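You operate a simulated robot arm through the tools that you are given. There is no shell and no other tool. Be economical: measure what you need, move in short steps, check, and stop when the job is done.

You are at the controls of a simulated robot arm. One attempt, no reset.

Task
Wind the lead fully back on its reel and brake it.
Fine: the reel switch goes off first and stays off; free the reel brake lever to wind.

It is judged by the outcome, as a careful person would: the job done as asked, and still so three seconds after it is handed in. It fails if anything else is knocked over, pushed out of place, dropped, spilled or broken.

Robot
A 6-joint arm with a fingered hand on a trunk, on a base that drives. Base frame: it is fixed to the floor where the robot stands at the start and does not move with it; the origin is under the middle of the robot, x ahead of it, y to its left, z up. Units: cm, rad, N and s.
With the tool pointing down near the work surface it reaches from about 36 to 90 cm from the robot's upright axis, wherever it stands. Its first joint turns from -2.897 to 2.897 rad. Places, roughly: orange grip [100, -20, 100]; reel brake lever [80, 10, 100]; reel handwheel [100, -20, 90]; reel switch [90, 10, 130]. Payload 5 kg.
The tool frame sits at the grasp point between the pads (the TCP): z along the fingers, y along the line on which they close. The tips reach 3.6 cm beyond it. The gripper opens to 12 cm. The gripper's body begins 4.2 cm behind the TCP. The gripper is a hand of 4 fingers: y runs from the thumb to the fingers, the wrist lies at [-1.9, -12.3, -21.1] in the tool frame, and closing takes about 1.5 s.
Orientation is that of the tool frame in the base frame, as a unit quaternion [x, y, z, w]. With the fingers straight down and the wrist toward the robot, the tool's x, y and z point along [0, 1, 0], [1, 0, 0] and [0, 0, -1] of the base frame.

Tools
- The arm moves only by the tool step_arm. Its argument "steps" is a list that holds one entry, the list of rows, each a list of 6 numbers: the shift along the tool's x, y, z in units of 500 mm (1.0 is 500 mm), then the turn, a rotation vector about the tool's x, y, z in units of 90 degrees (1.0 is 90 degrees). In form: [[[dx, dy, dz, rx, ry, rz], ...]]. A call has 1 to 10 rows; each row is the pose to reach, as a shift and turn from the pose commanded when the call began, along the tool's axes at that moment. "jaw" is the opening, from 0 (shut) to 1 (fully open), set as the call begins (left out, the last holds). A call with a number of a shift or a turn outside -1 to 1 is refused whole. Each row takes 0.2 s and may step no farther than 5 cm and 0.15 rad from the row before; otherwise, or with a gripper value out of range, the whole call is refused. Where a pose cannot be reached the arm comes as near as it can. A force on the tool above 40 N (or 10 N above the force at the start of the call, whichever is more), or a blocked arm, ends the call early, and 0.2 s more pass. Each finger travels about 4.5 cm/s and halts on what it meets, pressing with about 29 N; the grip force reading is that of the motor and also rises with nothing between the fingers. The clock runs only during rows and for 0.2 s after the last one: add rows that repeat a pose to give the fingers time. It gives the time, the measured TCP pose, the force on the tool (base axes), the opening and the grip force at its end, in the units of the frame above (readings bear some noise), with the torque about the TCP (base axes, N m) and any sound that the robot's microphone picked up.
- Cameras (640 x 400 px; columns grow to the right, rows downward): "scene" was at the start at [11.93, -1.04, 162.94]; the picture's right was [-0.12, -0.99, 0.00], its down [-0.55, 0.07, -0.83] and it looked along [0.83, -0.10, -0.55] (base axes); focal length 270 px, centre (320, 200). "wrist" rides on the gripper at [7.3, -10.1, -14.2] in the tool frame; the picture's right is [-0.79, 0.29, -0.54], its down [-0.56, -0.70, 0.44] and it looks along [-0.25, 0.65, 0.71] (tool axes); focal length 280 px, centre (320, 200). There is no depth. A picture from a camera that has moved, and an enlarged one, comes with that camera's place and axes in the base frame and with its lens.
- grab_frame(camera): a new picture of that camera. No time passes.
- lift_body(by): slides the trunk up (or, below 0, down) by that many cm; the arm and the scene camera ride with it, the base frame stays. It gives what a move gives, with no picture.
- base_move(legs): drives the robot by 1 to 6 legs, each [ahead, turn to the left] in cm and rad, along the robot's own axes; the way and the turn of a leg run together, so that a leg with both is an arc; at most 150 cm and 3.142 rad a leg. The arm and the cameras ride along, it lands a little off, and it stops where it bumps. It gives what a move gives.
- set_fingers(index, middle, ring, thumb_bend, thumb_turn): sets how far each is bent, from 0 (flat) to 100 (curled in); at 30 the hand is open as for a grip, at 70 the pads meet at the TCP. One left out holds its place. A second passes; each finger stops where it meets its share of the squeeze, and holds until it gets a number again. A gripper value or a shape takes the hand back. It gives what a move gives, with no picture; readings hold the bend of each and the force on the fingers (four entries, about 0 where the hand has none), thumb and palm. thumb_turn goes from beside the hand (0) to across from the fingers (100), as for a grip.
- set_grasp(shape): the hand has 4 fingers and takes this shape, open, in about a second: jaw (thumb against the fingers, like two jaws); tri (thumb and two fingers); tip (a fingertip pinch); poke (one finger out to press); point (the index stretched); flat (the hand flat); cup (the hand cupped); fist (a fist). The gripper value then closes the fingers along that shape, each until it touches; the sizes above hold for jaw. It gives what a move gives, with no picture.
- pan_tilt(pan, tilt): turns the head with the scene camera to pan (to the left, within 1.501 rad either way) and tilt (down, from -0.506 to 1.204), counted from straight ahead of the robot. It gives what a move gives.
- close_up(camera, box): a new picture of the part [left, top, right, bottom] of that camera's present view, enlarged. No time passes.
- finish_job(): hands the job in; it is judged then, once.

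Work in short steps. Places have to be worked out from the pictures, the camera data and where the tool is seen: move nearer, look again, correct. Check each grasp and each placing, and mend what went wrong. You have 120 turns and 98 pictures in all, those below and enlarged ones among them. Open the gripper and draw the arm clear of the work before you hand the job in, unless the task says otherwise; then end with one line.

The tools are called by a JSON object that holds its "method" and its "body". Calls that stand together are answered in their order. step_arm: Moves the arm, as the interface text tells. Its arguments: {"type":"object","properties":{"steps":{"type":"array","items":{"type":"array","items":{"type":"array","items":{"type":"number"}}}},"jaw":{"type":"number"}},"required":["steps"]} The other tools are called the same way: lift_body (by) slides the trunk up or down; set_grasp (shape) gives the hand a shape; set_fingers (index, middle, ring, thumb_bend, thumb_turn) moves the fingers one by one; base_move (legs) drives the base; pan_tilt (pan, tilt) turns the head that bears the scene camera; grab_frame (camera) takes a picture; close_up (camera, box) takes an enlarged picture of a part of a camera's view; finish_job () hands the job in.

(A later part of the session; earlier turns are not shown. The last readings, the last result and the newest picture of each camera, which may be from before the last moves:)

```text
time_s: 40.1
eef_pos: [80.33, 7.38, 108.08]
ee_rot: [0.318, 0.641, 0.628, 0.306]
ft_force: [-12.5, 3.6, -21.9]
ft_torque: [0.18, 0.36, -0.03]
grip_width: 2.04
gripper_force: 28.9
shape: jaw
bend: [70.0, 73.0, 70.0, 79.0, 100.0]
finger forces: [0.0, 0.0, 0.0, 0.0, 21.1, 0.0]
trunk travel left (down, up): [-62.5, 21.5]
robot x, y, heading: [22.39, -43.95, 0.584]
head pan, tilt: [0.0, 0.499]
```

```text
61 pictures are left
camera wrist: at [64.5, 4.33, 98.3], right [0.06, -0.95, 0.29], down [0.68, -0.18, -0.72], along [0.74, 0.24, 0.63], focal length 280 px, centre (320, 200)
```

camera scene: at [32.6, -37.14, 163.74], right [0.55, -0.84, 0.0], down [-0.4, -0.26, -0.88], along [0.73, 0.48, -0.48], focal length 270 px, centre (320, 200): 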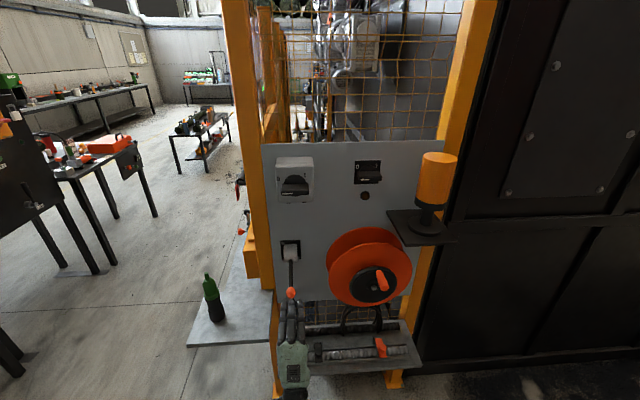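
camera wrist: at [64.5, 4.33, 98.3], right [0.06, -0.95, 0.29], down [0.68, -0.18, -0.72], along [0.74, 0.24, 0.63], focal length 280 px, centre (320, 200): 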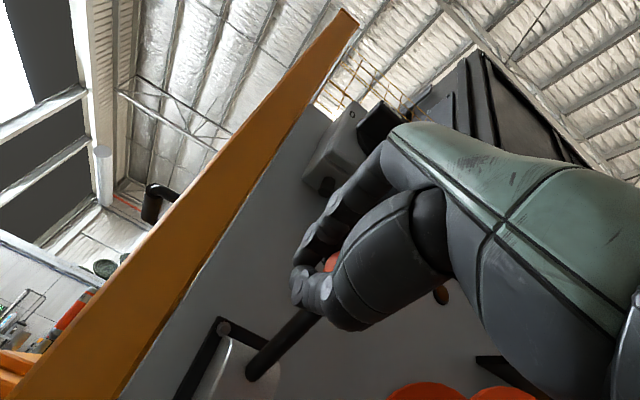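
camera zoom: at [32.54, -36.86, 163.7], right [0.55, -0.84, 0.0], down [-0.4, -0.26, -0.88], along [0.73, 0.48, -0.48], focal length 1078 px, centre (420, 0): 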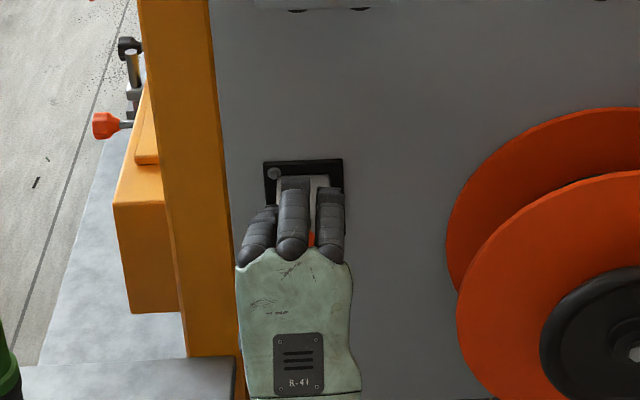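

Resistance upward rose to 22 N at about the mirrored angle, so the stop is likely reached. I release, back off, and look.

{"method": "step_arm", "body": {"steps": [[[0, 0, 0, 0, 0, 0], [0, 0, 0, 0, 0, 0], [0, 0, 0, 0, 0, 0], [0, 0, 0, 0, 0, 0], [0, 0, 0, 0, 0, 0], [0, 0, 0, 0, 0, 0], [0, 0, -0.08, 0, 0, 0], [0, 0, -0.16, 0, 0, 0], [0, 0, -0.24, 0, 0, 0], [0, 0, -0.32, 0, 0, 0]]], "jaw": 1}}

{"method": "grab_frame", "body": {"camera": "scene"}}

{"method": "grab_frame", "body": {"camera": "wrist"}}

```text
time_s: 42.3
eef_pos: [67.63, -2.75, 108.65]
ee_rot: [0.319, 0.637, 0.631, 0.308]
ft_force: [0.0, 0.1, 0.2]
ft_torque: [-0.01, -0.02, 0.04]
grip_width: 11.97
gripper_force: 0.1
shape: jaw
bend: [30.0, 30.0, 30.0, 30.0, 98.0]
finger forces: [0.0, 0.0, 0.0, 0.1, 0.0, 0.1]
trunk travel left (down, up): [-62.5, 21.5]
robot x, y, heading: [22.56, -43.79, 0.579]
head pan, tilt: [0.0, 0.499]
```

```text
60 pictures are left
camera scene: at [32.38, -37.3, 163.76], right [0.55, -0.84, 0.0], down [-0.4, -0.26, -0.88], along [0.73, 0.48, -0.48], focal length 270 px, centre (320, 200)
```

scene: 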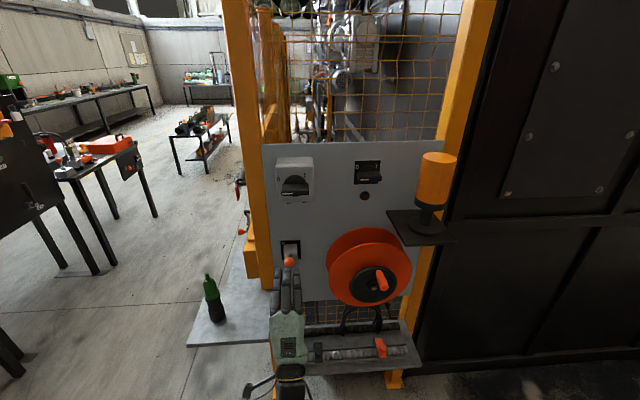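

```text
59 pictures are left
camera wrist: at [51.78, -5.78, 98.68], right [0.06, -0.96, 0.29], down [0.68, -0.18, -0.71], along [0.73, 0.24, 0.64], focal length 280 px, centre (320, 200)
```

wrist: 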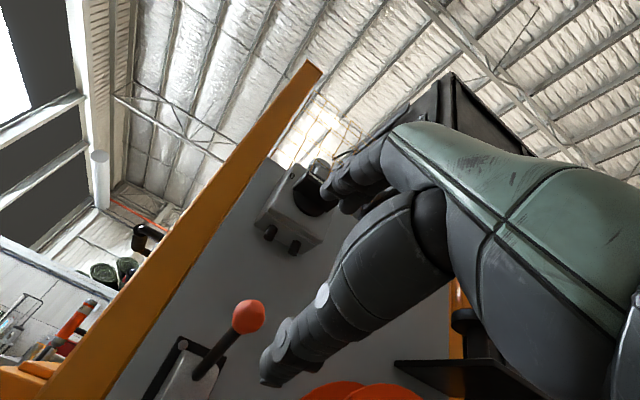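

The lever stays up. I estimate the crank grip at r 72.8, z 101.5, f 60–67 and the hub at r 71.6, z 95 (radius ≈6.6). I move the hand in front of the grip.

{"method": "step_arm", "body": {"steps": [[[-0.06, -0.014, -0.005, 0, 0, 0], [-0.12, -0.028, -0.01, 0, 0, 0], [-0.18, -0.042, -0.015, 0, 0, 0], [-0.24, -0.056, -0.02, 0, 0, 0], [-0.3, -0.07, -0.02, 0, 0, 0], [-0.36, -0.084, -0.02, 0, 0, 0], [-0.42, -0.098, -0.02, 0, 0, 0], [-0.48, -0.112, -0.02, 0, 0, 0], [-0.54, -0.126, -0.02, 0, 0, 0], [-0.594, -0.143, -0.02, 0, 0, 0]]]}}

{"method": "grab_frame", "body": {"camera": "scene"}}

{"method": "grab_frame", "body": {"camera": "wrist"}}

```text
time_s: 44.5
eef_pos: [84.99, -27.0, 101.31]
ee_rot: [0.318, 0.638, 0.631, 0.306]
ft_force: [0.8, -0.2, -0.3]
ft_torque: [0.01, 0.0, -0.02]
grip_width: 11.98
gripper_force: 0.0
shape: jaw
bend: [30.0, 30.0, 30.0, 30.0, 98.0]
finger forces: [0.1, 0.0, 0.1, 0.0, 0.0, 0.0]
trunk travel left (down, up): [-62.5, 21.5]
robot x, y, heading: [22.46, -43.97, 0.579]
head pan, tilt: [0.0, 0.499]
```

```text
58 pictures are left
camera scene: at [32.63, -37.24, 163.73], right [0.55, -0.84, 0.0], down [-0.4, -0.26, -0.88], along [0.73, 0.48, -0.48], focal length 270 px, centre (320, 200)
```

scene: 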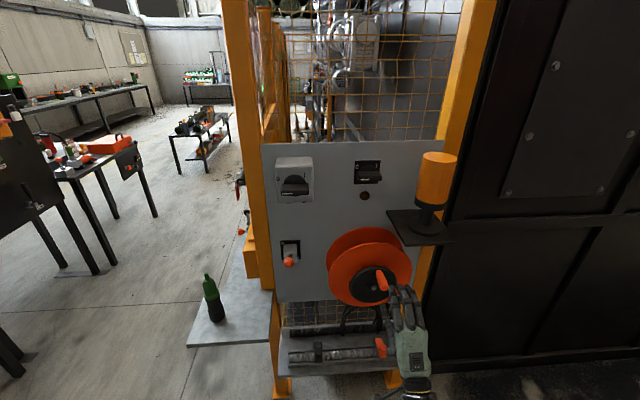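

```text
57 pictures are left
camera wrist: at [69.09, -29.92, 91.42], right [0.06, -0.96, 0.29], down [0.68, -0.18, -0.71], along [0.73, 0.24, 0.64], focal length 280 px, centre (320, 200)
```

wrist: 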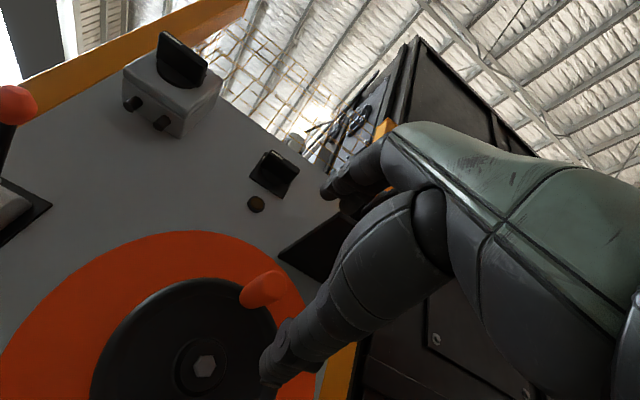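

The wrist view puts the grip at r 73, z 101.6 — the hand is aligned. I advance 11 cm over it.

{"method": "step_arm", "body": {"steps": [[[0, 0, 0.06, 0, 0, 0], [0, 0, 0.12, 0, 0, 0], [0, 0.005, 0.18, 0, 0, 0], [0, 0.005, 0.22, 0, 0, 0]]]}}

{"method": "close_up", "body": {"camera": "scene", "box": [300, 220, 460, 320]}}

{"method": "grab_frame", "body": {"camera": "wrist"}}

```text
time_s: 45.5
eef_pos: [93.58, -19.84, 101.32]
ee_rot: [0.319, 0.638, 0.63, 0.307]
ft_force: [-0.2, 0.5, 0.9]
ft_torque: [0.01, -0.01, 0.0]
grip_width: 11.96
gripper_force: 0.2
shape: jaw
bend: [30.0, 30.0, 30.0, 30.0, 98.0]
finger forces: [0.0, 0.0, 0.0, 0.0, 0.1, 0.1]
trunk travel left (down, up): [-62.5, 21.5]
robot x, y, heading: [22.19, -43.68, 0.578]
head pan, tilt: [0.0, 0.499]
```

```text
4.00 times, centred on (380, 270) of scene
camera zoom: at [32.63, -37.17, 163.73], right [0.55, -0.84, 0.0], down [-0.4, -0.26, -0.88], along [0.73, 0.48, -0.48], focal length 1078 px, centre (80, -80)
```

zoom: 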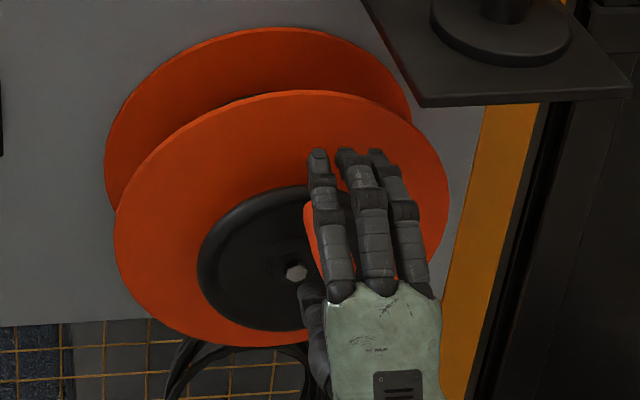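

```text
55 pictures are left
camera wrist: at [77.75, -22.92, 91.45], right [0.06, -0.96, 0.29], down [0.68, -0.18, -0.71], along [0.73, 0.24, 0.64], focal length 280 px, centre (320, 200)
```

wrist: 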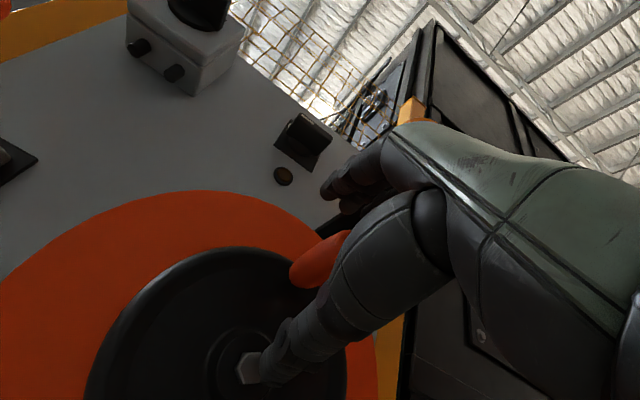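

The grip lies under the index; I shift left 1.5 cm so it nests between index and middle, then close.

{"method": "step_arm", "body": {"steps": [[[0.03, 0, 0, 0, 0, 0], [0.03, 0, 0, 0, 0, 0], [0.03, 0, 0, 0, 0, 0], [0.03, 0, 0, 0, 0, 0], [0.03, 0, 0, 0, 0, 0], [0.03, 0, 0, 0, 0, 0], [0.03, 0, 0, 0, 0, 0], [0.03, 0, 0, 0, 0, 0], [0.03, 0, 0, 0, 0, 0]]], "jaw": 0}}

{"method": "close_up", "body": {"camera": "scene", "box": [300, 220, 460, 320]}}

```text
time_s: 47.5
eef_pos: [92.51, -18.64, 101.44]
ee_rot: [0.318, 0.638, 0.631, 0.306]
ft_force: [2.3, 1.8, 4.0]
ft_torque: [-0.02, -0.12, 0.05]
grip_width: 0.01
gripper_force: 29.0
shape: jaw
bend: [70.0, 64.0, 70.0, 68.0, 100.0]
finger forces: [0.0, 6.1, 4.6, 0.0, 0.5, 0.0]
trunk travel left (down, up): [-62.5, 21.5]
robot x, y, heading: [22.46, -43.73, 0.578]
head pan, tilt: [0.0, 0.499]
```

```text
4.00 times, centred on (380, 270) of scene
camera zoom: at [32.53, -37.18, 163.74], right [0.55, -0.84, 0.0], down [-0.4, -0.26, -0.88], along [0.73, 0.48, -0.48], focal length 1078 px, centre (80, -80)
```

zoom: 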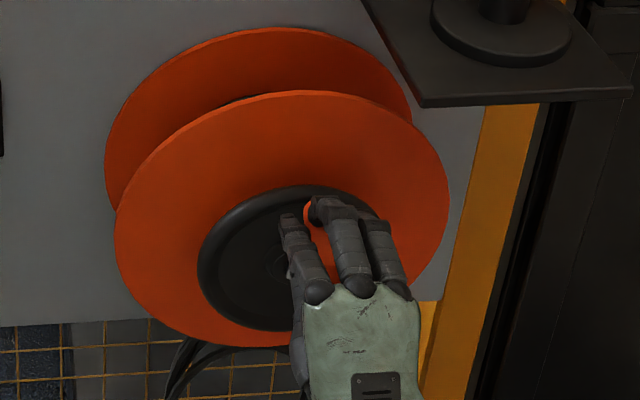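

The index slipped left of the grip (thumb met index). I open, move 2.2 cm right and close again.

{"method": "step_arm", "body": {"steps": [[[0, 0, 0, 0, 0, 0], [0, 0, 0, 0, 0, 0], [0, 0, 0, 0, 0, 0], [0, 0, 0, 0, 0, 0], [0, 0, 0, 0, 0, 0], [0, 0, 0, 0, 0, 0], [0, 0, 0, 0, 0, 0], [0, 0, 0, 0, 0, 0], [-0.022, 0, 0, 0, 0, 0], [-0.044, 0, 0, 0, 0, 0]]], "jaw": 1}}

{"method": "step_arm", "body": {"steps": [[[0, 0, 0, 0, 0, 0], [0, 0, 0, 0, 0, 0], [0, 0, 0, 0, 0, 0], [0, 0, 0, 0, 0, 0], [0, 0, 0, 0, 0, 0], [0, 0, 0, 0, 0, 0], [0, 0, 0, 0, 0, 0], [0, 0, 0, 0, 0, 0]]], "jaw": 0}}

{"method": "close_up", "body": {"camera": "scene", "box": [300, 220, 460, 320]}}

```text
time_s: 49.7
eef_pos: [93.87, -20.7, 101.43]
ee_rot: [0.319, 0.637, 0.63, 0.308]
ft_force: [0.5, 0.0, -1.0]
ft_torque: [0.0, -0.02, 0.01]
grip_width: 11.95
gripper_force: 0.1
shape: jaw
bend: [30.0, 30.0, 30.0, 30.0, 98.0]
finger forces: [0.1, 0.1, 0.0, 0.0, 0.0, 0.1]
trunk travel left (down, up): [-62.5, 21.5]
robot x, y, heading: [22.39, -43.79, 0.577]
head pan, tilt: [0.0, 0.499]
```

```text
time_s: 51.5
eef_pos: [94.03, -20.66, 101.32]
ee_rot: [0.319, 0.638, 0.63, 0.307]
ft_force: [2.0, 0.3, -2.3]
ft_torque: [0.02, -0.01, -0.04]
grip_width: 1.51
gripper_force: 29.3
shape: jaw
bend: [72.0, 70.0, 70.0, 74.0, 100.0]
finger forces: [15.7, 5.9, 0.1, 0.0, 25.0, 0.1]
trunk travel left (down, up): [-62.5, 21.5]
robot x, y, heading: [22.32, -43.68, 0.577]
head pan, tilt: [0.0, 0.499]
```

```text
4.00 times, centred on (380, 270) of scene
camera zoom: at [32.6, -37.17, 163.73], right [0.55, -0.84, 0.0], down [-0.4, -0.26, -0.88], along [0.73, 0.48, -0.48], focal length 1078 px, centre (80, -80)
```

zoom: 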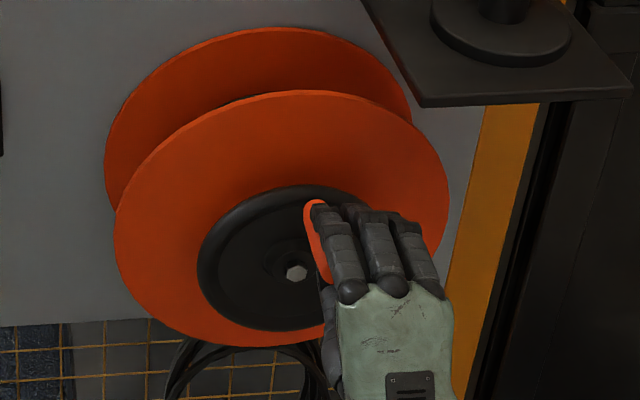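

The grip is pinched between thumb and index, middle at its right. I test a clockwise turn of ~45° around the hub.

{"method": "step_arm", "body": {"steps": [[[-0.026, -0.006, 0, 0, 0, 0], [-0.051, -0.018, 0, 0, 0, 0], [-0.075, -0.035, 0, 0, 0, 0], [-0.0934, -0.055, 0, 0, 0, 0]]]}}

{"method": "close_up", "body": {"camera": "scene", "box": [300, 220, 460, 320]}}

```text
time_s: 52.5
eef_pos: [96.98, -24.33, 98.43]
ee_rot: [0.319, 0.638, 0.63, 0.307]
ft_force: [-0.9, -0.6, 2.8]
ft_torque: [0.11, -0.15, 0.0]
grip_width: 1.45
gripper_force: 29.0
shape: jaw
bend: [72.0, 70.0, 70.0, 75.0, 100.0]
finger forces: [19.6, 6.6, 0.0, 0.1, 24.2, 0.0]
trunk travel left (down, up): [-62.5, 21.5]
robot x, y, heading: [22.37, -43.42, 0.583]
head pan, tilt: [0.0, 0.499]
```

```text
4.00 times, centred on (380, 270) of scene
camera zoom: at [32.54, -37.23, 163.74], right [0.55, -0.84, 0.0], down [-0.4, -0.26, -0.88], along [0.73, 0.48, -0.48], focal length 1078 px, centre (80, -80)
```

zoom: 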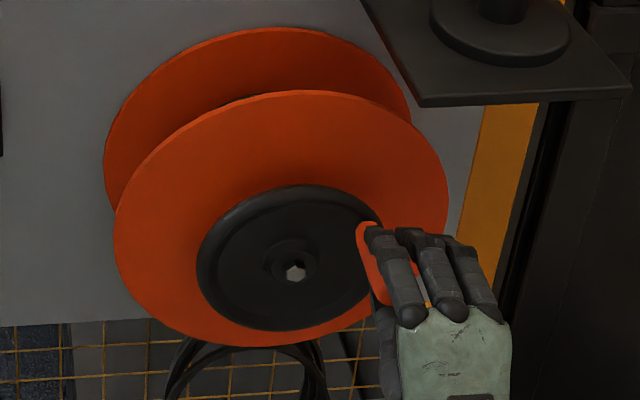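

The reel turns with the hand at low force, so the brake is free. I continue clockwise to the bottom.

{"method": "step_arm", "body": {"steps": [[[-0.0264, -0.0608, 0, 0, 0, 0], [-0.0224, -0.127, 0, 0, 0, 0], [0.0112, -0.184, 0, 0, 0, 0], [0.0672, -0.2196, 0, 0, 0, 0], [0.1332, -0.226, 0, 0, 0, 0]]]}}

{"method": "close_up", "body": {"camera": "scene", "box": [290, 220, 482, 340]}}

```text
time_s: 53.1
eef_pos: [97.46, -24.99, 97.09]
ee_rot: [0.283, 0.626, 0.646, 0.334]
ft_force: [-12.4, -1.5, -1.3]
ft_torque: [0.05, -0.06, 0.25]
grip_width: 1.49
gripper_force: 29.1
shape: jaw
bend: [72.0, 70.0, 70.0, 77.0, 100.0]
finger forces: [22.8, 4.2, 0.0, 0.1, 23.5, 0.1]
out of reach, approached as far as the arm can: row 2
trunk travel left (down, up): [-62.5, 21.5]
robot x, y, heading: [22.31, -43.89, 0.579]
head pan, tilt: [0.0, 0.499]
stopped in row 2: the force on the tool passed its limit at 55 N (the readings are from after the stop); the commanded pose is now the measured one
```

```text
3.33 times, centred on (386, 280) of scene
camera zoom: at [32.21, -37.1, 163.74], right [0.55, -0.84, 0.0], down [-0.4, -0.26, -0.88], along [0.73, 0.48, -0.48], focal length 898 px, centre (100, -67)
```

zoom: 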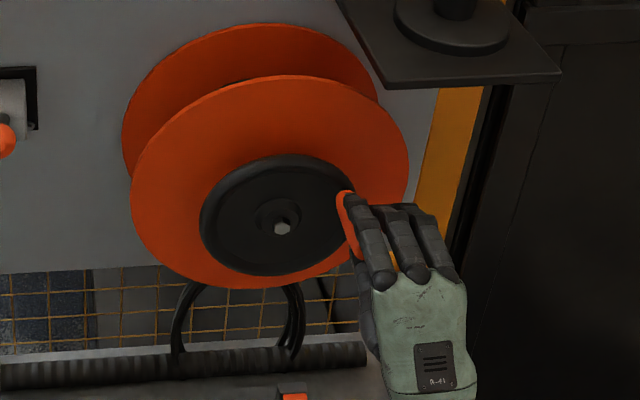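

The arm hit its reach limit to the right. I release, back off, and shift the base ~20 cm right, square to the panel.

{"method": "step_arm", "body": {"steps": [[[0, 0, 0, 0, 0, 0], [0, 0, 0, 0, 0, 0], [0, 0, 0, 0, 0, 0], [0, 0, 0, 0, 0, 0], [0, 0, 0, 0, 0, 0], [0, 0, 0, 0, 0, 0], [0, 0, -0.08, 0, 0, 0], [0, 0, -0.16, 0, 0, 0], [0, 0, -0.24, 0, 0, 0], [0, 0, -0.32, 0, 0, 0]]], "jaw": 1}}

{"method": "base_move", "body": {"legs": [[0, -1.5], [22, 0], [0, 1.575]]}}

{"method": "grab_frame", "body": {"camera": "scene"}}

```text
time_s: 55.3
eef_pos: [85.16, -34.85, 96.6]
ee_rot: [0.285, 0.625, 0.645, 0.334]
ft_force: [-0.6, 0.4, 0.3]
ft_torque: [-0.01, -0.01, -0.03]
grip_width: 11.95
gripper_force: 0.1
shape: jaw
bend: [30.0, 30.0, 30.0, 30.0, 98.0]
finger forces: [0.1, 0.0, 0.1, 0.1, 0.0, 0.1]
trunk travel left (down, up): [-62.5, 21.5]
robot x, y, heading: [22.37, -44.14, 0.582]
head pan, tilt: [0.0, 0.499]
```

```text
time_s: 66.1
eef_pos: [97.21, -49.59, 96.5]
ee_rot: [0.27, 0.632, 0.653, 0.319]
ft_force: [0.4, 0.0, 1.5]
ft_torque: [-0.01, 0.02, 0.0]
grip_width: 11.96
gripper_force: 0.0
shape: jaw
bend: [30.0, 30.0, 30.0, 30.0, 98.0]
finger forces: [0.1, 0.1, 0.0, 0.1, 0.0, 0.0]
trunk travel left (down, up): [-62.5, 21.5]
robot x, y, heading: [34.74, -61.69, 0.627]
head pan, tilt: [0.0, 0.499]
```

```text
50 pictures are left
camera scene: at [44.78, -54.55, 163.74], right [0.59, -0.81, 0.0], down [-0.39, -0.28, -0.88], along [0.71, 0.52, -0.48], focal length 270 px, centre (320, 200)
```

scene: 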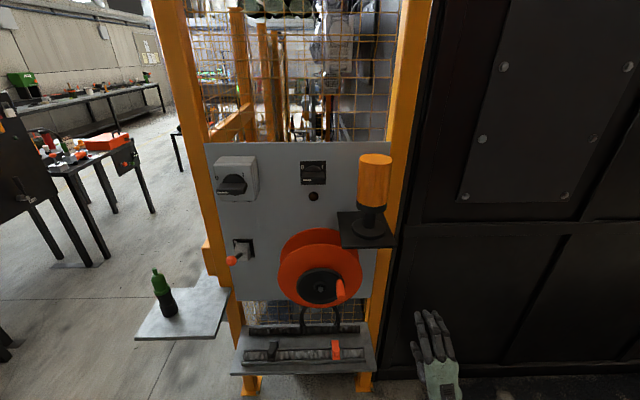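

Base shifted as planned. I zoom on the reel for the new grip location and the lead's state.

{"method": "close_up", "body": {"camera": "scene", "box": [240, 220, 400, 320]}}

{"method": "close_up", "body": {"camera": "scene", "box": [220, 290, 396, 400]}}

```text
4.00 times, centred on (320, 270) of scene
camera zoom: at [44.78, -54.55, 163.74], right [0.59, -0.81, 0.0], down [-0.39, -0.28, -0.88], along [0.71, 0.52, -0.48], focal length 1078 px, centre (320, -80)
```

zoom: 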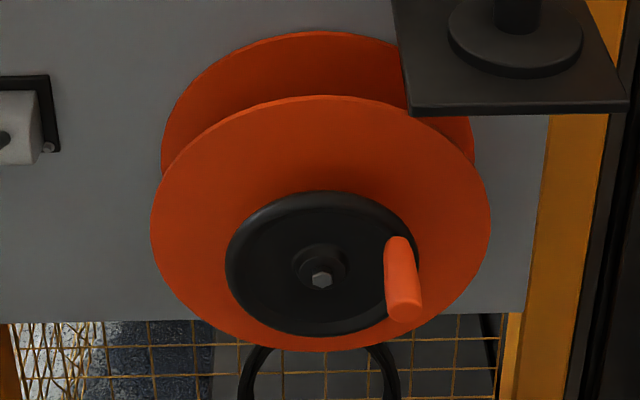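

```text
3.64 times, centred on (308, 345) of scene
camera zoom: at [44.78, -54.55, 163.74], right [0.59, -0.81, 0.0], down [-0.39, -0.28, -0.88], along [0.71, 0.52, -0.48], focal length 980 px, centre (364, -327)
```

zoom: 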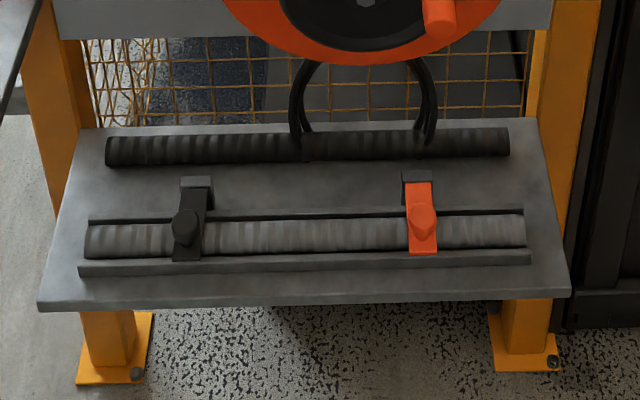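

The grip is now at r 78.3, z 98.2 with hub r 72, z 95 (radius 7.1). I bring the hand in front of it, straightening its orientation.

{"method": "step_arm", "body": {"steps": [[[0.066, 0.008, 0.013, 0.006, -0.006, 0.005], [0.132, 0.016, 0.026, 0.012, -0.012, 0.01], [0.198, 0.025, 0.039, 0.018, -0.019, 0.015], [0.264, 0.034, 0.052, 0.024, -0.025, 0.02], [0.33, 0.042, 0.065, 0.03, -0.032, 0.025], [0.396, 0.051, 0.078, 0.035, -0.038, 0.029]]]}}

{"method": "grab_frame", "body": {"camera": "wrist"}}

```text
time_s: 67.5
eef_pos: [87.0, -32.04, 98.59]
ee_rot: [0.312, 0.634, 0.634, 0.315]
ft_force: [1.1, 0.5, 0.0]
ft_torque: [-0.04, -0.03, 0.01]
grip_width: 11.96
gripper_force: 0.1
shape: jaw
bend: [30.0, 30.0, 30.0, 30.0, 98.0]
finger forces: [0.1, 0.0, 0.0, 0.0, 0.1, 0.0]
trunk travel left (down, up): [-62.5, 21.5]
robot x, y, heading: [34.77, -61.25, 0.629]
head pan, tilt: [0.0, 0.499]
```

```text
47 pictures are left
camera wrist: at [71.35, -35.07, 88.21], right [0.05, -0.96, 0.29], down [0.69, -0.18, -0.7], along [0.72, 0.24, 0.66], focal length 280 px, centre (320, 200)
```

wrist: 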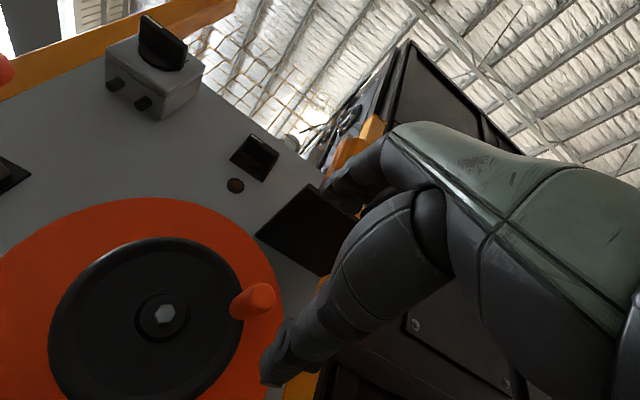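

Alignment confirmed. I advance 12.6 cm and close on the grip.

{"method": "step_arm", "body": {"steps": [[[0, 0, 0.07, 0, 0, 0], [0, -0.005, 0.14, 0, 0, 0], [0, -0.01, 0.21, 0, 0, 0], [0, -0.01, 0.25, 0, 0, 0]]]}}

{"method": "step_arm", "body": {"steps": [[[0, 0, 0, 0, 0, 0], [0, 0, 0, 0, 0, 0], [0, 0, 0, 0, 0, 0], [0, 0, 0, 0, 0, 0], [0, 0, 0, 0, 0, 0], [0, 0, 0, 0, 0, 0], [0, 0, 0, 0, 0, 0], [0, 0, 0, 0, 0, 0]]], "jaw": 0}}

{"method": "close_up", "body": {"camera": "scene", "box": [240, 220, 400, 320]}}

```text
time_s: 68.5
eef_pos: [97.1, -24.25, 97.59]
ee_rot: [0.311, 0.634, 0.634, 0.314]
ft_force: [-0.3, 0.4, -0.7]
ft_torque: [-0.01, 0.0, 0.02]
grip_width: 11.98
gripper_force: 0.0
shape: jaw
bend: [30.0, 30.0, 30.0, 30.0, 98.0]
finger forces: [0.1, 0.0, 0.0, 0.1, 0.0, 0.0]
trunk travel left (down, up): [-62.5, 21.5]
robot x, y, heading: [35.03, -61.99, 0.623]
head pan, tilt: [0.0, 0.499]
```

```text
time_s: 70.3
eef_pos: [97.02, -24.16, 97.6]
ee_rot: [0.312, 0.634, 0.634, 0.314]
ft_force: [0.4, 1.2, -3.0]
ft_torque: [-0.01, 0.05, 0.06]
grip_width: 1.76
gripper_force: 29.2
shape: jaw
bend: [72.0, 65.0, 70.0, 74.0, 100.0]
finger forces: [13.4, 7.5, 0.1, 0.0, 24.1, 0.1]
trunk travel left (down, up): [-62.5, 21.5]
robot x, y, heading: [34.75, -62.16, 0.631]
head pan, tilt: [0.0, 0.499]
```

```text
4.00 times, centred on (320, 270) of scene
camera zoom: at [44.82, -54.49, 163.73], right [0.59, -0.81, 0.0], down [-0.39, -0.28, -0.88], along [0.71, 0.52, -0.48], focal length 1078 px, centre (320, -80)
```

zoom: 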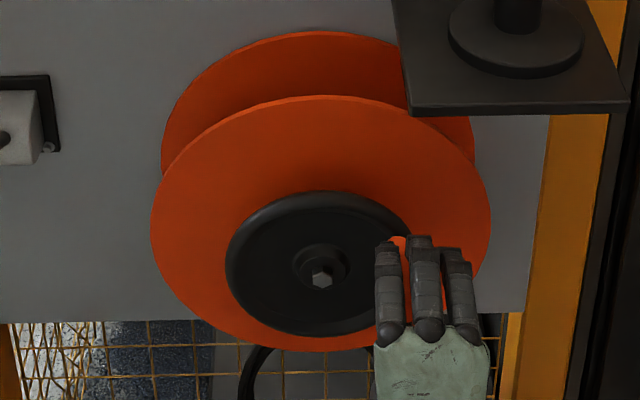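

Grip is nested between index and middle, with thumb below. I continue clockwise to just past the bottom.

{"method": "step_arm", "body": {"steps": [[[-0.013, -0.059, 0, 0, 0, 0], [0.0, -0.118, 0, 0, 0, 0], [0.037, -0.166, 0, 0, 0, 0], [0.091, -0.194, 0, 0, 0, 0], [0.151, -0.197, 0, 0, 0, 0]]]}}

{"method": "close_up", "body": {"camera": "scene", "box": [224, 220, 416, 340]}}

```text
time_s: 71.5
eef_pos: [92.33, -18.0, 87.62]
ee_rot: [0.31, 0.638, 0.632, 0.312]
ft_force: [-0.3, 5.8, -19.5]
ft_torque: [-0.3, 0.58, 0.11]
grip_width: 1.64
gripper_force: 29.1
shape: jaw
bend: [72.0, 67.0, 70.0, 73.0, 100.0]
finger forces: [14.4, 5.7, 0.0, 0.0, 32.0, 0.0]
trunk travel left (down, up): [-62.5, 21.5]
robot x, y, heading: [34.94, -61.76, 0.632]
head pan, tilt: [0.0, 0.499]
```

```text
3.33 times, centred on (320, 280) of scene
camera zoom: at [44.93, -54.17, 163.69], right [0.59, -0.81, 0.0], down [-0.39, -0.28, -0.88], along [0.71, 0.52, -0.48], focal length 898 px, centre (320, -67)
```

zoom: 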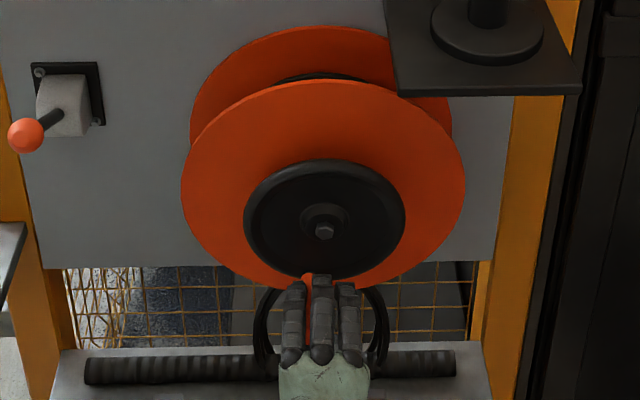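

It follows well (slight 20 N vertical bias, so hub z ≈ 94.4). I continue up the left side to the top.

{"method": "step_arm", "body": {"steps": [[[0.063, 0.033, 0, 0, 0, 0], [0.099, 0.096, 0, 0, 0, 0], [0.099, 0.169, 0, 0, 0, 0], [0.063, 0.233, 0, 0, 0, 0], [0.0, 0.27, 0, 0, 0, 0]]]}}

{"method": "close_up", "body": {"camera": "scene", "box": [224, 220, 416, 340]}}

```text
time_s: 72.7
eef_pos: [92.5, -18.35, 101.22]
ee_rot: [0.314, 0.635, 0.632, 0.315]
ft_force: [1.7, -0.6, -10.8]
ft_torque: [-0.15, 0.16, -0.09]
grip_width: 1.65
gripper_force: 28.9
shape: jaw
bend: [72.0, 72.0, 70.0, 75.0, 98.0]
finger forces: [13.9, 9.8, 0.0, 0.0, 30.7, 0.0]
trunk travel left (down, up): [-62.5, 21.5]
robot x, y, heading: [34.66, -61.35, 0.632]
head pan, tilt: [0.0, 0.499]
```

```text
3.33 times, centred on (320, 280) of scene
camera zoom: at [44.98, -54.48, 163.7], right [0.59, -0.81, 0.0], down [-0.39, -0.28, -0.88], along [0.71, 0.52, -0.48], focal length 898 px, centre (320, -67)
```

zoom: 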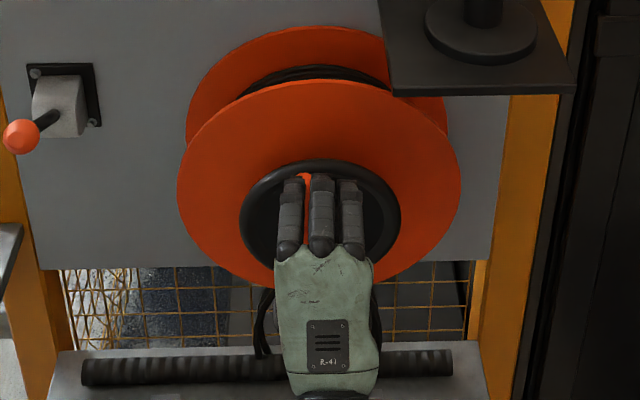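

Dark lead is building up on the drum: clockwise winds in. I make a full turn.

{"method": "step_arm", "body": {"steps": [[[-0.0864, -0.0044, 0, 0, 0, 0], [-0.1536, -0.059, 0, 0, 0, 0], [-0.176, -0.1426, 0, 0, 0, 0], [-0.145, -0.2234, 0, 0, 0, 0], [-0.0724, -0.2704, 0, 0, 0, 0], [0.014, -0.266, 0, 0, 0, 0], [0.0812, -0.2114, 0, 0, 0, 0], [0.1036, -0.1278, 0, 0, 0, 0], [0.0726, -0.047, 0, 0, 0, 0], [0, 0, 0, 0, 0, 0]]]}}

{"method": "close_up", "body": {"camera": "scene", "box": [224, 220, 416, 340]}}

```text
time_s: 74.9
eef_pos: [92.7, -18.54, 101.57]
ee_rot: [0.312, 0.634, 0.634, 0.315]
ft_force: [0.4, -0.1, -0.4]
ft_torque: [0.01, 0.01, -0.02]
grip_width: 1.34
gripper_force: 28.8
shape: jaw
bend: [73.0, 72.0, 70.0, 79.0, 100.0]
finger forces: [0.1, 0.0, 0.1, 0.0, 0.0, 0.0]
trunk travel left (down, up): [-62.5, 21.5]
robot x, y, heading: [35.21, -61.82, 0.627]
head pan, tilt: [0.0, 0.499]
```

```text
3.33 times, centred on (320, 280) of scene
camera zoom: at [44.81, -54.65, 163.74], right [0.59, -0.81, 0.0], down [-0.39, -0.28, -0.88], along [0.71, 0.52, -0.48], focal length 898 px, centre (320, -67)
```

zoom: 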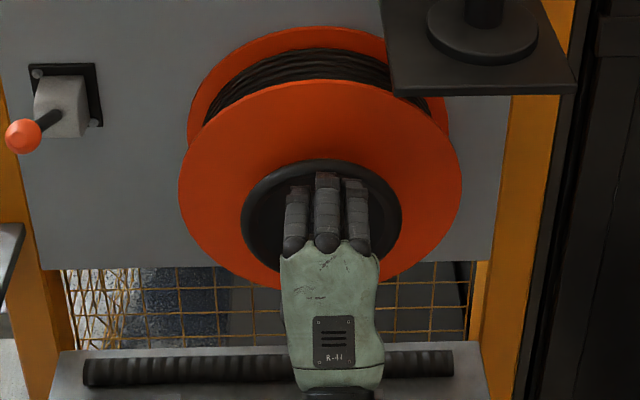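

The drum is full-looking and the loops are gone; the hand lost the grip near the end. I open, back off and look.

{"method": "step_arm", "body": {"steps": [[[0, 0, 0, 0, 0, 0], [0, 0, 0, 0, 0, 0], [0, 0, -0.07, 0, 0, 0], [0, 0, -0.14, 0, 0, 0], [0, 0, -0.21, 0, 0, 0], [0, -0.06, -0.28, 0, 0, 0], [-0.06, -0.12, -0.3, 0, 0, 0], [-0.14, -0.14, -0.3, 0, 0, 0], [-0.22, -0.14, -0.3, 0, 0, 0]]], "jaw": 1}}

{"method": "close_up", "body": {"camera": "scene", "box": [224, 220, 416, 340]}}

{"method": "grab_frame", "body": {"camera": "scene"}}

```text
time_s: 76.9
eef_pos: [87.44, -36.52, 93.98]
ee_rot: [0.312, 0.634, 0.634, 0.314]
ft_force: [-0.2, 0.3, 0.3]
ft_torque: [-0.01, -0.04, 0.02]
grip_width: 11.97
gripper_force: 0.0
shape: jaw
bend: [30.0, 30.0, 30.0, 30.0, 98.0]
finger forces: [0.0, 0.0, 0.0, 0.0, 0.1, 0.0]
trunk travel left (down, up): [-62.5, 21.5]
robot x, y, heading: [34.81, -61.73, 0.626]
head pan, tilt: [0.0, 0.499]
```

```text
3.33 times, centred on (320, 280) of scene
camera zoom: at [44.89, -54.6, 163.73], right [0.59, -0.81, 0.0], down [-0.39, -0.28, -0.88], along [0.71, 0.52, -0.48], focal length 898 px, centre (320, -67)
```

zoom: 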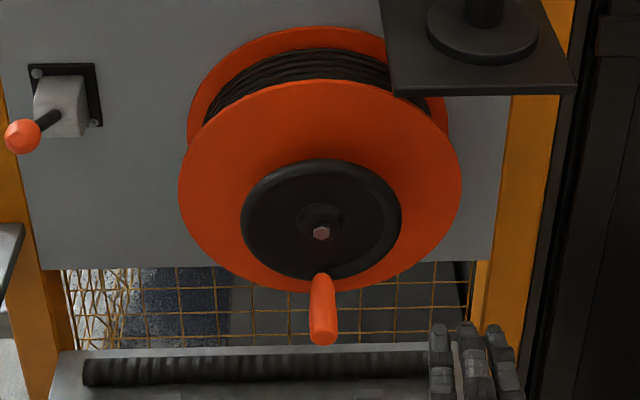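

```text
41 pictures are left
camera scene: at [44.89, -54.6, 163.73], right [0.59, -0.81, 0.0], down [-0.39, -0.28, -0.88], along [0.71, 0.52, -0.48], focal length 270 px, centre (320, 200)
```

scene: 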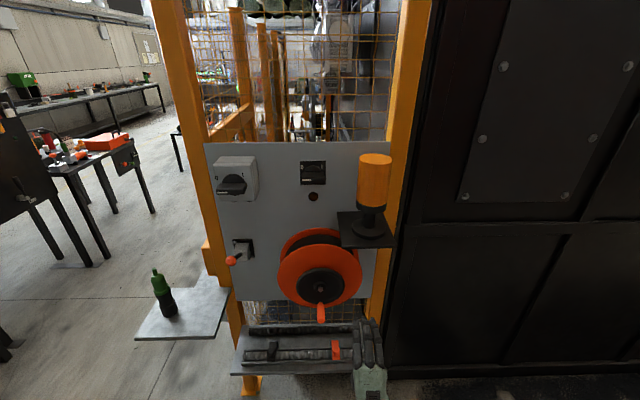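

No lead hangs any more; the grip rests at the bottom. To check whether it is fully wound, I re-grip it there (r 72.1, z 87.4) and try further clockwise.

{"method": "step_arm", "body": {"steps": [[[0.05, -0.033, 0.01, 0, 0, 0], [0.1, -0.066, 0.02, 0, 0, 0], [0.15, -0.1, 0.03, 0, 0, 0], [0.198, -0.132, 0.05, 0, 0, 0], [0.198, -0.132, 0.13, 0, 0, 0], [0.198, -0.132, 0.21, 0, 0, 0], [0.198, -0.132, 0.27, 0, 0, 0], [0.198, -0.132, 0.3, 0, 0, 0]]]}}

{"method": "step_arm", "body": {"steps": [[[0, 0, 0, 0, 0, 0], [0, 0, 0, 0, 0, 0], [0, 0, 0, 0, 0, 0], [0, 0, 0, 0, 0, 0], [0, 0, 0, 0, 0, 0], [0, 0, 0, 0, 0, 0], [0, 0, 0, 0, 0, 0], [0, 0, 0, 0, 0, 0]]], "jaw": 0}}

{"method": "close_up", "body": {"camera": "scene", "box": [224, 220, 416, 340]}}

```text
time_s: 78.7
eef_pos: [93.35, -19.15, 87.67]
ee_rot: [0.311, 0.634, 0.634, 0.314]
ft_force: [-0.2, -0.4, -0.8]
ft_torque: [0.0, -0.01, 0.02]
grip_width: 11.96
gripper_force: 0.0
shape: jaw
bend: [30.0, 30.0, 30.0, 30.0, 98.0]
finger forces: [0.1, 0.1, 0.1, 0.0, 0.1, 0.0]
trunk travel left (down, up): [-62.5, 21.5]
robot x, y, heading: [35.07, -61.6, 0.629]
head pan, tilt: [0.0, 0.499]
```

```text
time_s: 80.5
eef_pos: [93.39, -19.21, 87.74]
ee_rot: [0.311, 0.635, 0.634, 0.314]
ft_force: [1.2, 0.6, -3.1]
ft_torque: [-0.01, 0.02, 0.01]
grip_width: 1.64
gripper_force: 28.8
shape: jaw
bend: [70.0, 70.0, 70.0, 74.0, 100.0]
finger forces: [13.4, 8.7, 0.1, 0.1, 25.0, 0.0]
trunk travel left (down, up): [-62.5, 21.5]
robot x, y, heading: [34.75, -61.85, 0.627]
head pan, tilt: [0.0, 0.499]
```

```text
3.33 times, centred on (320, 280) of scene
camera zoom: at [44.82, -54.5, 163.73], right [0.59, -0.81, 0.0], down [-0.39, -0.28, -0.88], along [0.71, 0.52, -0.48], focal length 898 px, centre (320, -67)
```

zoom: 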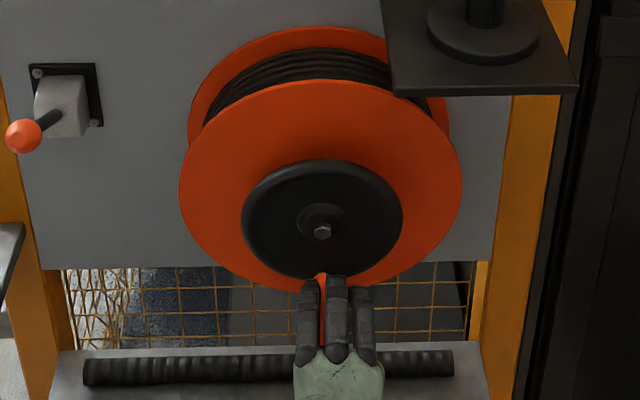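

Gripped. I push gently further clockwise (left) by 3 cm and read the force.

{"method": "step_arm", "body": {"steps": [[[0.012, 0.001, 0, 0, 0, 0], [0.024, 0.002, 0, 0, 0, 0], [0.036, 0.005, 0, 0, 0, 0], [0.048, 0.008, 0, 0, 0, 0], [0.06, 0.013, 0, 0, 0, 0]]]}}

{"method": "close_up", "body": {"camera": "scene", "box": [224, 220, 416, 340]}}

```text
time_s: 81.7
eef_pos: [91.47, -17.02, 88.54]
ee_rot: [0.311, 0.633, 0.636, 0.315]
ft_force: [-0.2, -1.5, 4.0]
ft_torque: [-0.03, -0.17, 0.0]
grip_width: 1.14
gripper_force: 28.7
shape: jaw
bend: [71.0, 71.0, 70.0, 77.0, 100.0]
finger forces: [0.0, 0.0, 4.4, 0.1, 0.1, 0.0]
trunk travel left (down, up): [-62.5, 21.5]
robot x, y, heading: [34.86, -61.35, 0.627]
head pan, tilt: [0.0, 0.499]
```

```text
3.33 times, centred on (320, 280) of scene
camera zoom: at [44.96, -54.74, 163.75], right [0.59, -0.81, 0.0], down [-0.39, -0.28, -0.88], along [0.71, 0.52, -0.48], focal length 898 px, centre (320, -67)
```

zoom: 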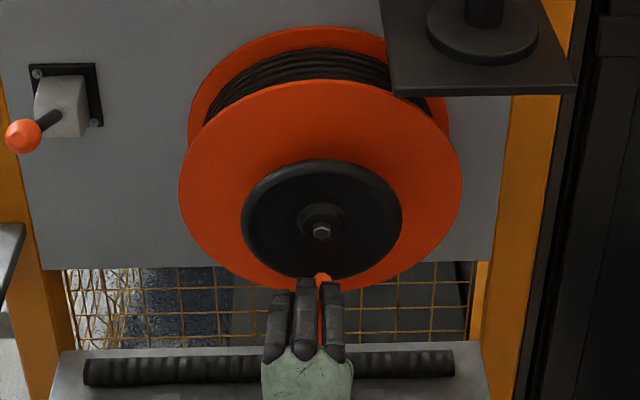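

The grip didn't budge and the hand slipped past: it's at its end stop, so fully wound. I open, back straight out, and drive back left for the brake lever.

{"method": "step_arm", "body": {"steps": [[[0, 0, 0, 0, 0, 0], [0, 0, 0, 0, 0, 0], [0, 0, 0, 0, 0, 0], [0, 0, 0, 0, 0, 0], [0, 0, 0, 0, 0, 0], [0, 0, 0, 0, 0, 0], [0, 0, -0.08, 0, 0, 0], [0, 0, -0.16, 0, 0, 0], [0, 0, -0.24, 0, 0, 0], [0, 0, -0.32, 0, 0, 0]]], "jaw": 1}}

{"method": "base_move", "body": {"legs": [[0, -1.5], [-22, 0], [0, 1.52]]}}

{"method": "grab_frame", "body": {"camera": "scene"}}

```text
time_s: 83.9
eef_pos: [78.47, -26.88, 88.37]
ee_rot: [0.312, 0.633, 0.634, 0.316]
ft_force: [-1.2, -0.5, -0.4]
ft_torque: [0.02, 0.02, 0.01]
grip_width: 11.98
gripper_force: 0.1
shape: jaw
bend: [30.0, 30.0, 30.0, 30.0, 98.0]
finger forces: [0.0, 0.0, 0.1, 0.0, 0.0, 0.0]
trunk travel left (down, up): [-62.5, 21.5]
robot x, y, heading: [35.14, -61.81, 0.63]
head pan, tilt: [0.0, 0.499]
```

```text
time_s: 94.4
eef_pos: [64.7, -10.42, 88.28]
ee_rot: [0.314, 0.633, 0.633, 0.316]
ft_force: [-0.5, -0.2, -0.6]
ft_torque: [0.01, 0.0, 0.01]
grip_width: 11.98
gripper_force: 0.0
shape: jaw
bend: [30.0, 30.0, 30.0, 30.0, 98.0]
finger forces: [0.0, 0.1, 0.1, 0.0, 0.1, 0.0]
trunk travel left (down, up): [-62.5, 21.5]
robot x, y, heading: [20.48, -44.82, 0.622]
head pan, tilt: [0.0, 0.499]
```

```text
38 pictures are left
camera scene: at [30.63, -37.88, 163.74], right [0.58, -0.81, 0.0], down [-0.39, -0.28, -0.88], along [0.71, 0.51, -0.48], focal length 270 px, centre (320, 200)
```

scene: 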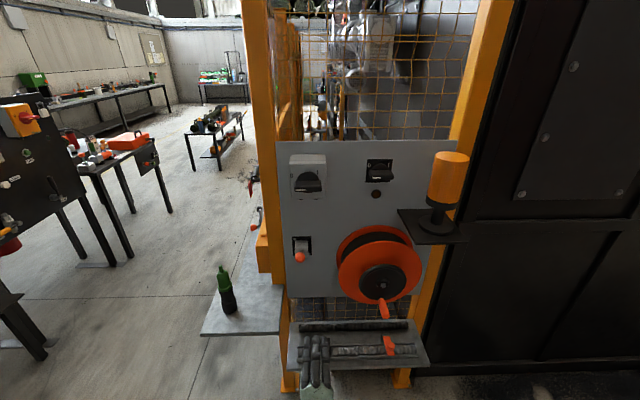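

The ball is at r 43.8, z 106.9 by this view. I raise the hand in front of it.

{"method": "step_arm", "body": {"steps": [[[0.01, 0.06, 0.03, 0, 0, 0], [0.02, 0.12, 0.06, 0, 0, 0], [0.035, 0.18, 0.09, 0, 0, 0], [0.05, 0.25, 0.12, 0, 0, 0], [0.065, 0.32, 0.15, 0, 0, 0], [0.075, 0.37, 0.18, 0, 0, 0]]]}}

{"method": "grab_frame", "body": {"camera": "wrist"}}

```text
time_s: 95.8
eef_pos: [69.52, -1.96, 107.06]
ee_rot: [0.313, 0.634, 0.633, 0.315]
ft_force: [-0.6, 0.1, 0.5]
ft_torque: [0.02, 0.02, -0.01]
grip_width: 11.97
gripper_force: 0.0
shape: jaw
bend: [30.0, 30.0, 30.0, 30.0, 98.0]
finger forces: [0.0, 0.1, 0.0, 0.0, 0.1, 0.0]
trunk travel left (down, up): [-62.5, 21.5]
robot x, y, heading: [20.61, -44.99, 0.617]
head pan, tilt: [0.0, 0.499]
```

```text
37 pictures are left
camera wrist: at [53.83, -4.89, 96.78], right [0.04, -0.96, 0.29], down [0.69, -0.18, -0.7], along [0.72, 0.23, 0.65], focal length 280 px, centre (320, 200)
```

wrist: 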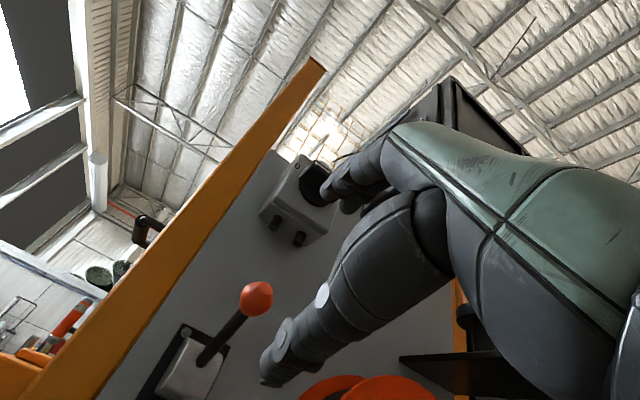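

Ball confirmed at z ≈106.5, r 44. I advance 13 cm and close.

{"method": "step_arm", "body": {"steps": [[[0, 0, 0.07, 0, 0, 0], [0, 0, 0.14, 0, 0, 0], [0, 0, 0.21, 0, 0, 0], [0, 0, 0.262, 0, 0, 0]]]}}

{"method": "step_arm", "body": {"steps": [[[0, 0, 0, 0, 0, 0], [0, 0, 0, 0, 0, 0], [0, 0, 0, 0, 0, 0], [0, 0, 0, 0, 0, 0], [0, 0, 0, 0, 0, 0], [0, 0, 0, 0, 0, 0], [0, 0, 0, 0, 0, 0], [0, 0, 0, 0, 0, 0]]], "jaw": 0}}

{"method": "close_up", "body": {"camera": "scene", "box": [220, 200, 380, 300]}}

```text
time_s: 96.8
eef_pos: [79.95, 6.11, 106.86]
ee_rot: [0.313, 0.634, 0.633, 0.315]
ft_force: [-0.6, 0.5, -0.2]
ft_torque: [0.01, -0.01, -0.02]
grip_width: 11.98
gripper_force: 0.0
shape: jaw
bend: [30.0, 30.0, 30.0, 30.0, 98.0]
finger forces: [0.0, 0.0, 0.1, 0.0, 0.0, 0.1]
trunk travel left (down, up): [-62.5, 21.5]
robot x, y, heading: [20.59, -44.97, 0.625]
head pan, tilt: [0.0, 0.499]
```

```text
time_s: 98.6
eef_pos: [79.79, 6.1, 106.72]
ee_rot: [0.314, 0.634, 0.633, 0.316]
ft_force: [-0.8, 1.4, -2.3]
ft_torque: [-0.29, 0.47, 0.01]
grip_width: 1.58
gripper_force: 29.1
shape: jaw
bend: [70.0, 70.0, 70.0, 75.0, 100.0]
finger forces: [13.8, 7.0, 0.1, 0.0, 21.3, 0.1]
trunk travel left (down, up): [-62.5, 21.5]
robot x, y, heading: [20.42, -44.86, 0.626]
head pan, tilt: [0.0, 0.499]
```

```text
4.00 times, centred on (300, 250) of scene
camera zoom: at [30.66, -37.82, 163.73], right [0.58, -0.81, 0.0], down [-0.39, -0.28, -0.88], along [0.71, 0.51, -0.48], focal length 1078 px, centre (400, 0)
```

zoom: 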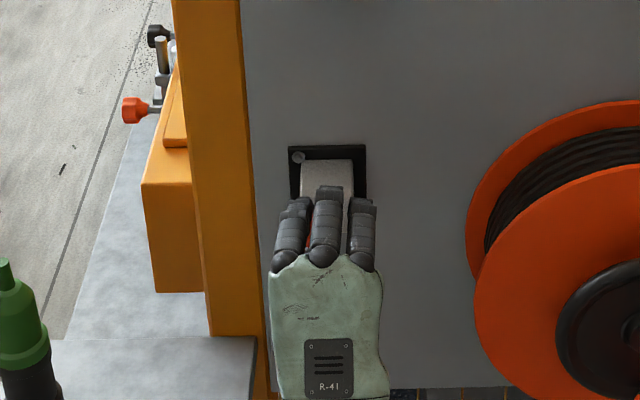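

Gripped. I swing the lever down along its arc to the original position.

{"method": "step_arm", "body": {"steps": [[[0, -0.032, -0.011, 0, 0, 0], [0, -0.064, -0.019, 0, 0, 0], [0, -0.096, -0.024, 0, 0, 0], [0, -0.128, -0.025, 0, 0, 0], [0, -0.16, -0.024, 0, 0, 0], [0, -0.192, -0.019, 0, 0, 0], [0, -0.224, -0.011, 0, 0, 0], [0, -0.256, 0, 0, 0, 0], [0, -0.266, 0.004, 0, 0, 0]]]}}

{"method": "close_up", "body": {"camera": "scene", "box": [220, 200, 380, 300]}}

{"method": "grab_frame", "body": {"camera": "wrist"}}

```text
time_s: 100.6
eef_pos: [80.13, 6.14, 93.78]
ee_rot: [0.313, 0.631, 0.635, 0.318]
ft_force: [10.8, 17.1, 20.2]
ft_torque: [0.91, -0.8, -0.63]
grip_width: 1.31
gripper_force: 29.6
shape: jaw
bend: [70.0, 67.0, 70.0, 78.0, 97.0]
finger forces: [17.2, 25.3, 0.0, 0.0, 29.1, 0.1]
trunk travel left (down, up): [-62.5, 21.5]
robot x, y, heading: [20.56, -44.65, 0.62]
head pan, tilt: [0.0, 0.499]
```

```text
4.00 times, centred on (300, 250) of scene
camera zoom: at [30.53, -37.78, 163.75], right [0.58, -0.81, 0.0], down [-0.39, -0.28, -0.88], along [0.71, 0.51, -0.48], focal length 1078 px, centre (400, 0)
```

zoom: 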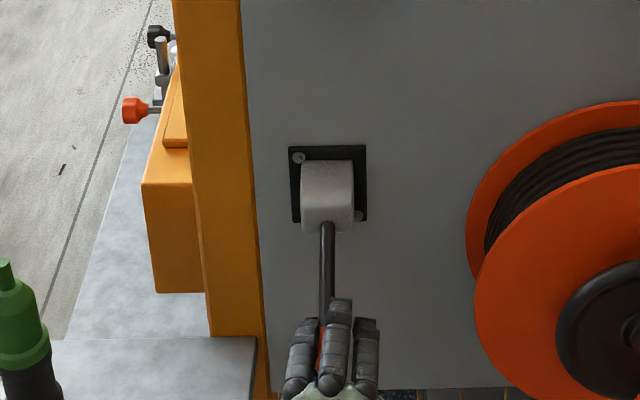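

```text
34 pictures are left
camera wrist: at [64.45, 3.34, 83.39], right [0.04, -0.96, 0.29], down [0.7, -0.18, -0.7], along [0.72, 0.23, 0.66], focal length 280 px, centre (320, 200)
```

wrist: 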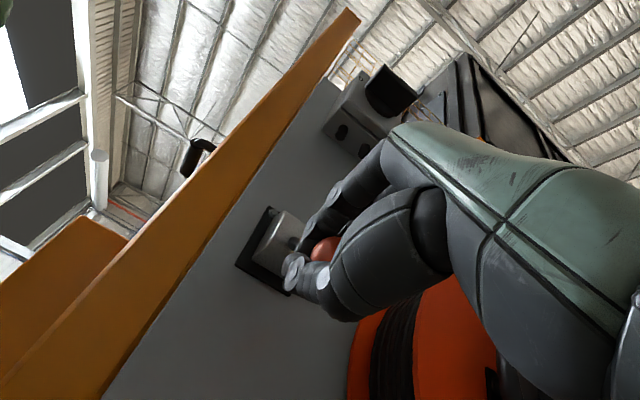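

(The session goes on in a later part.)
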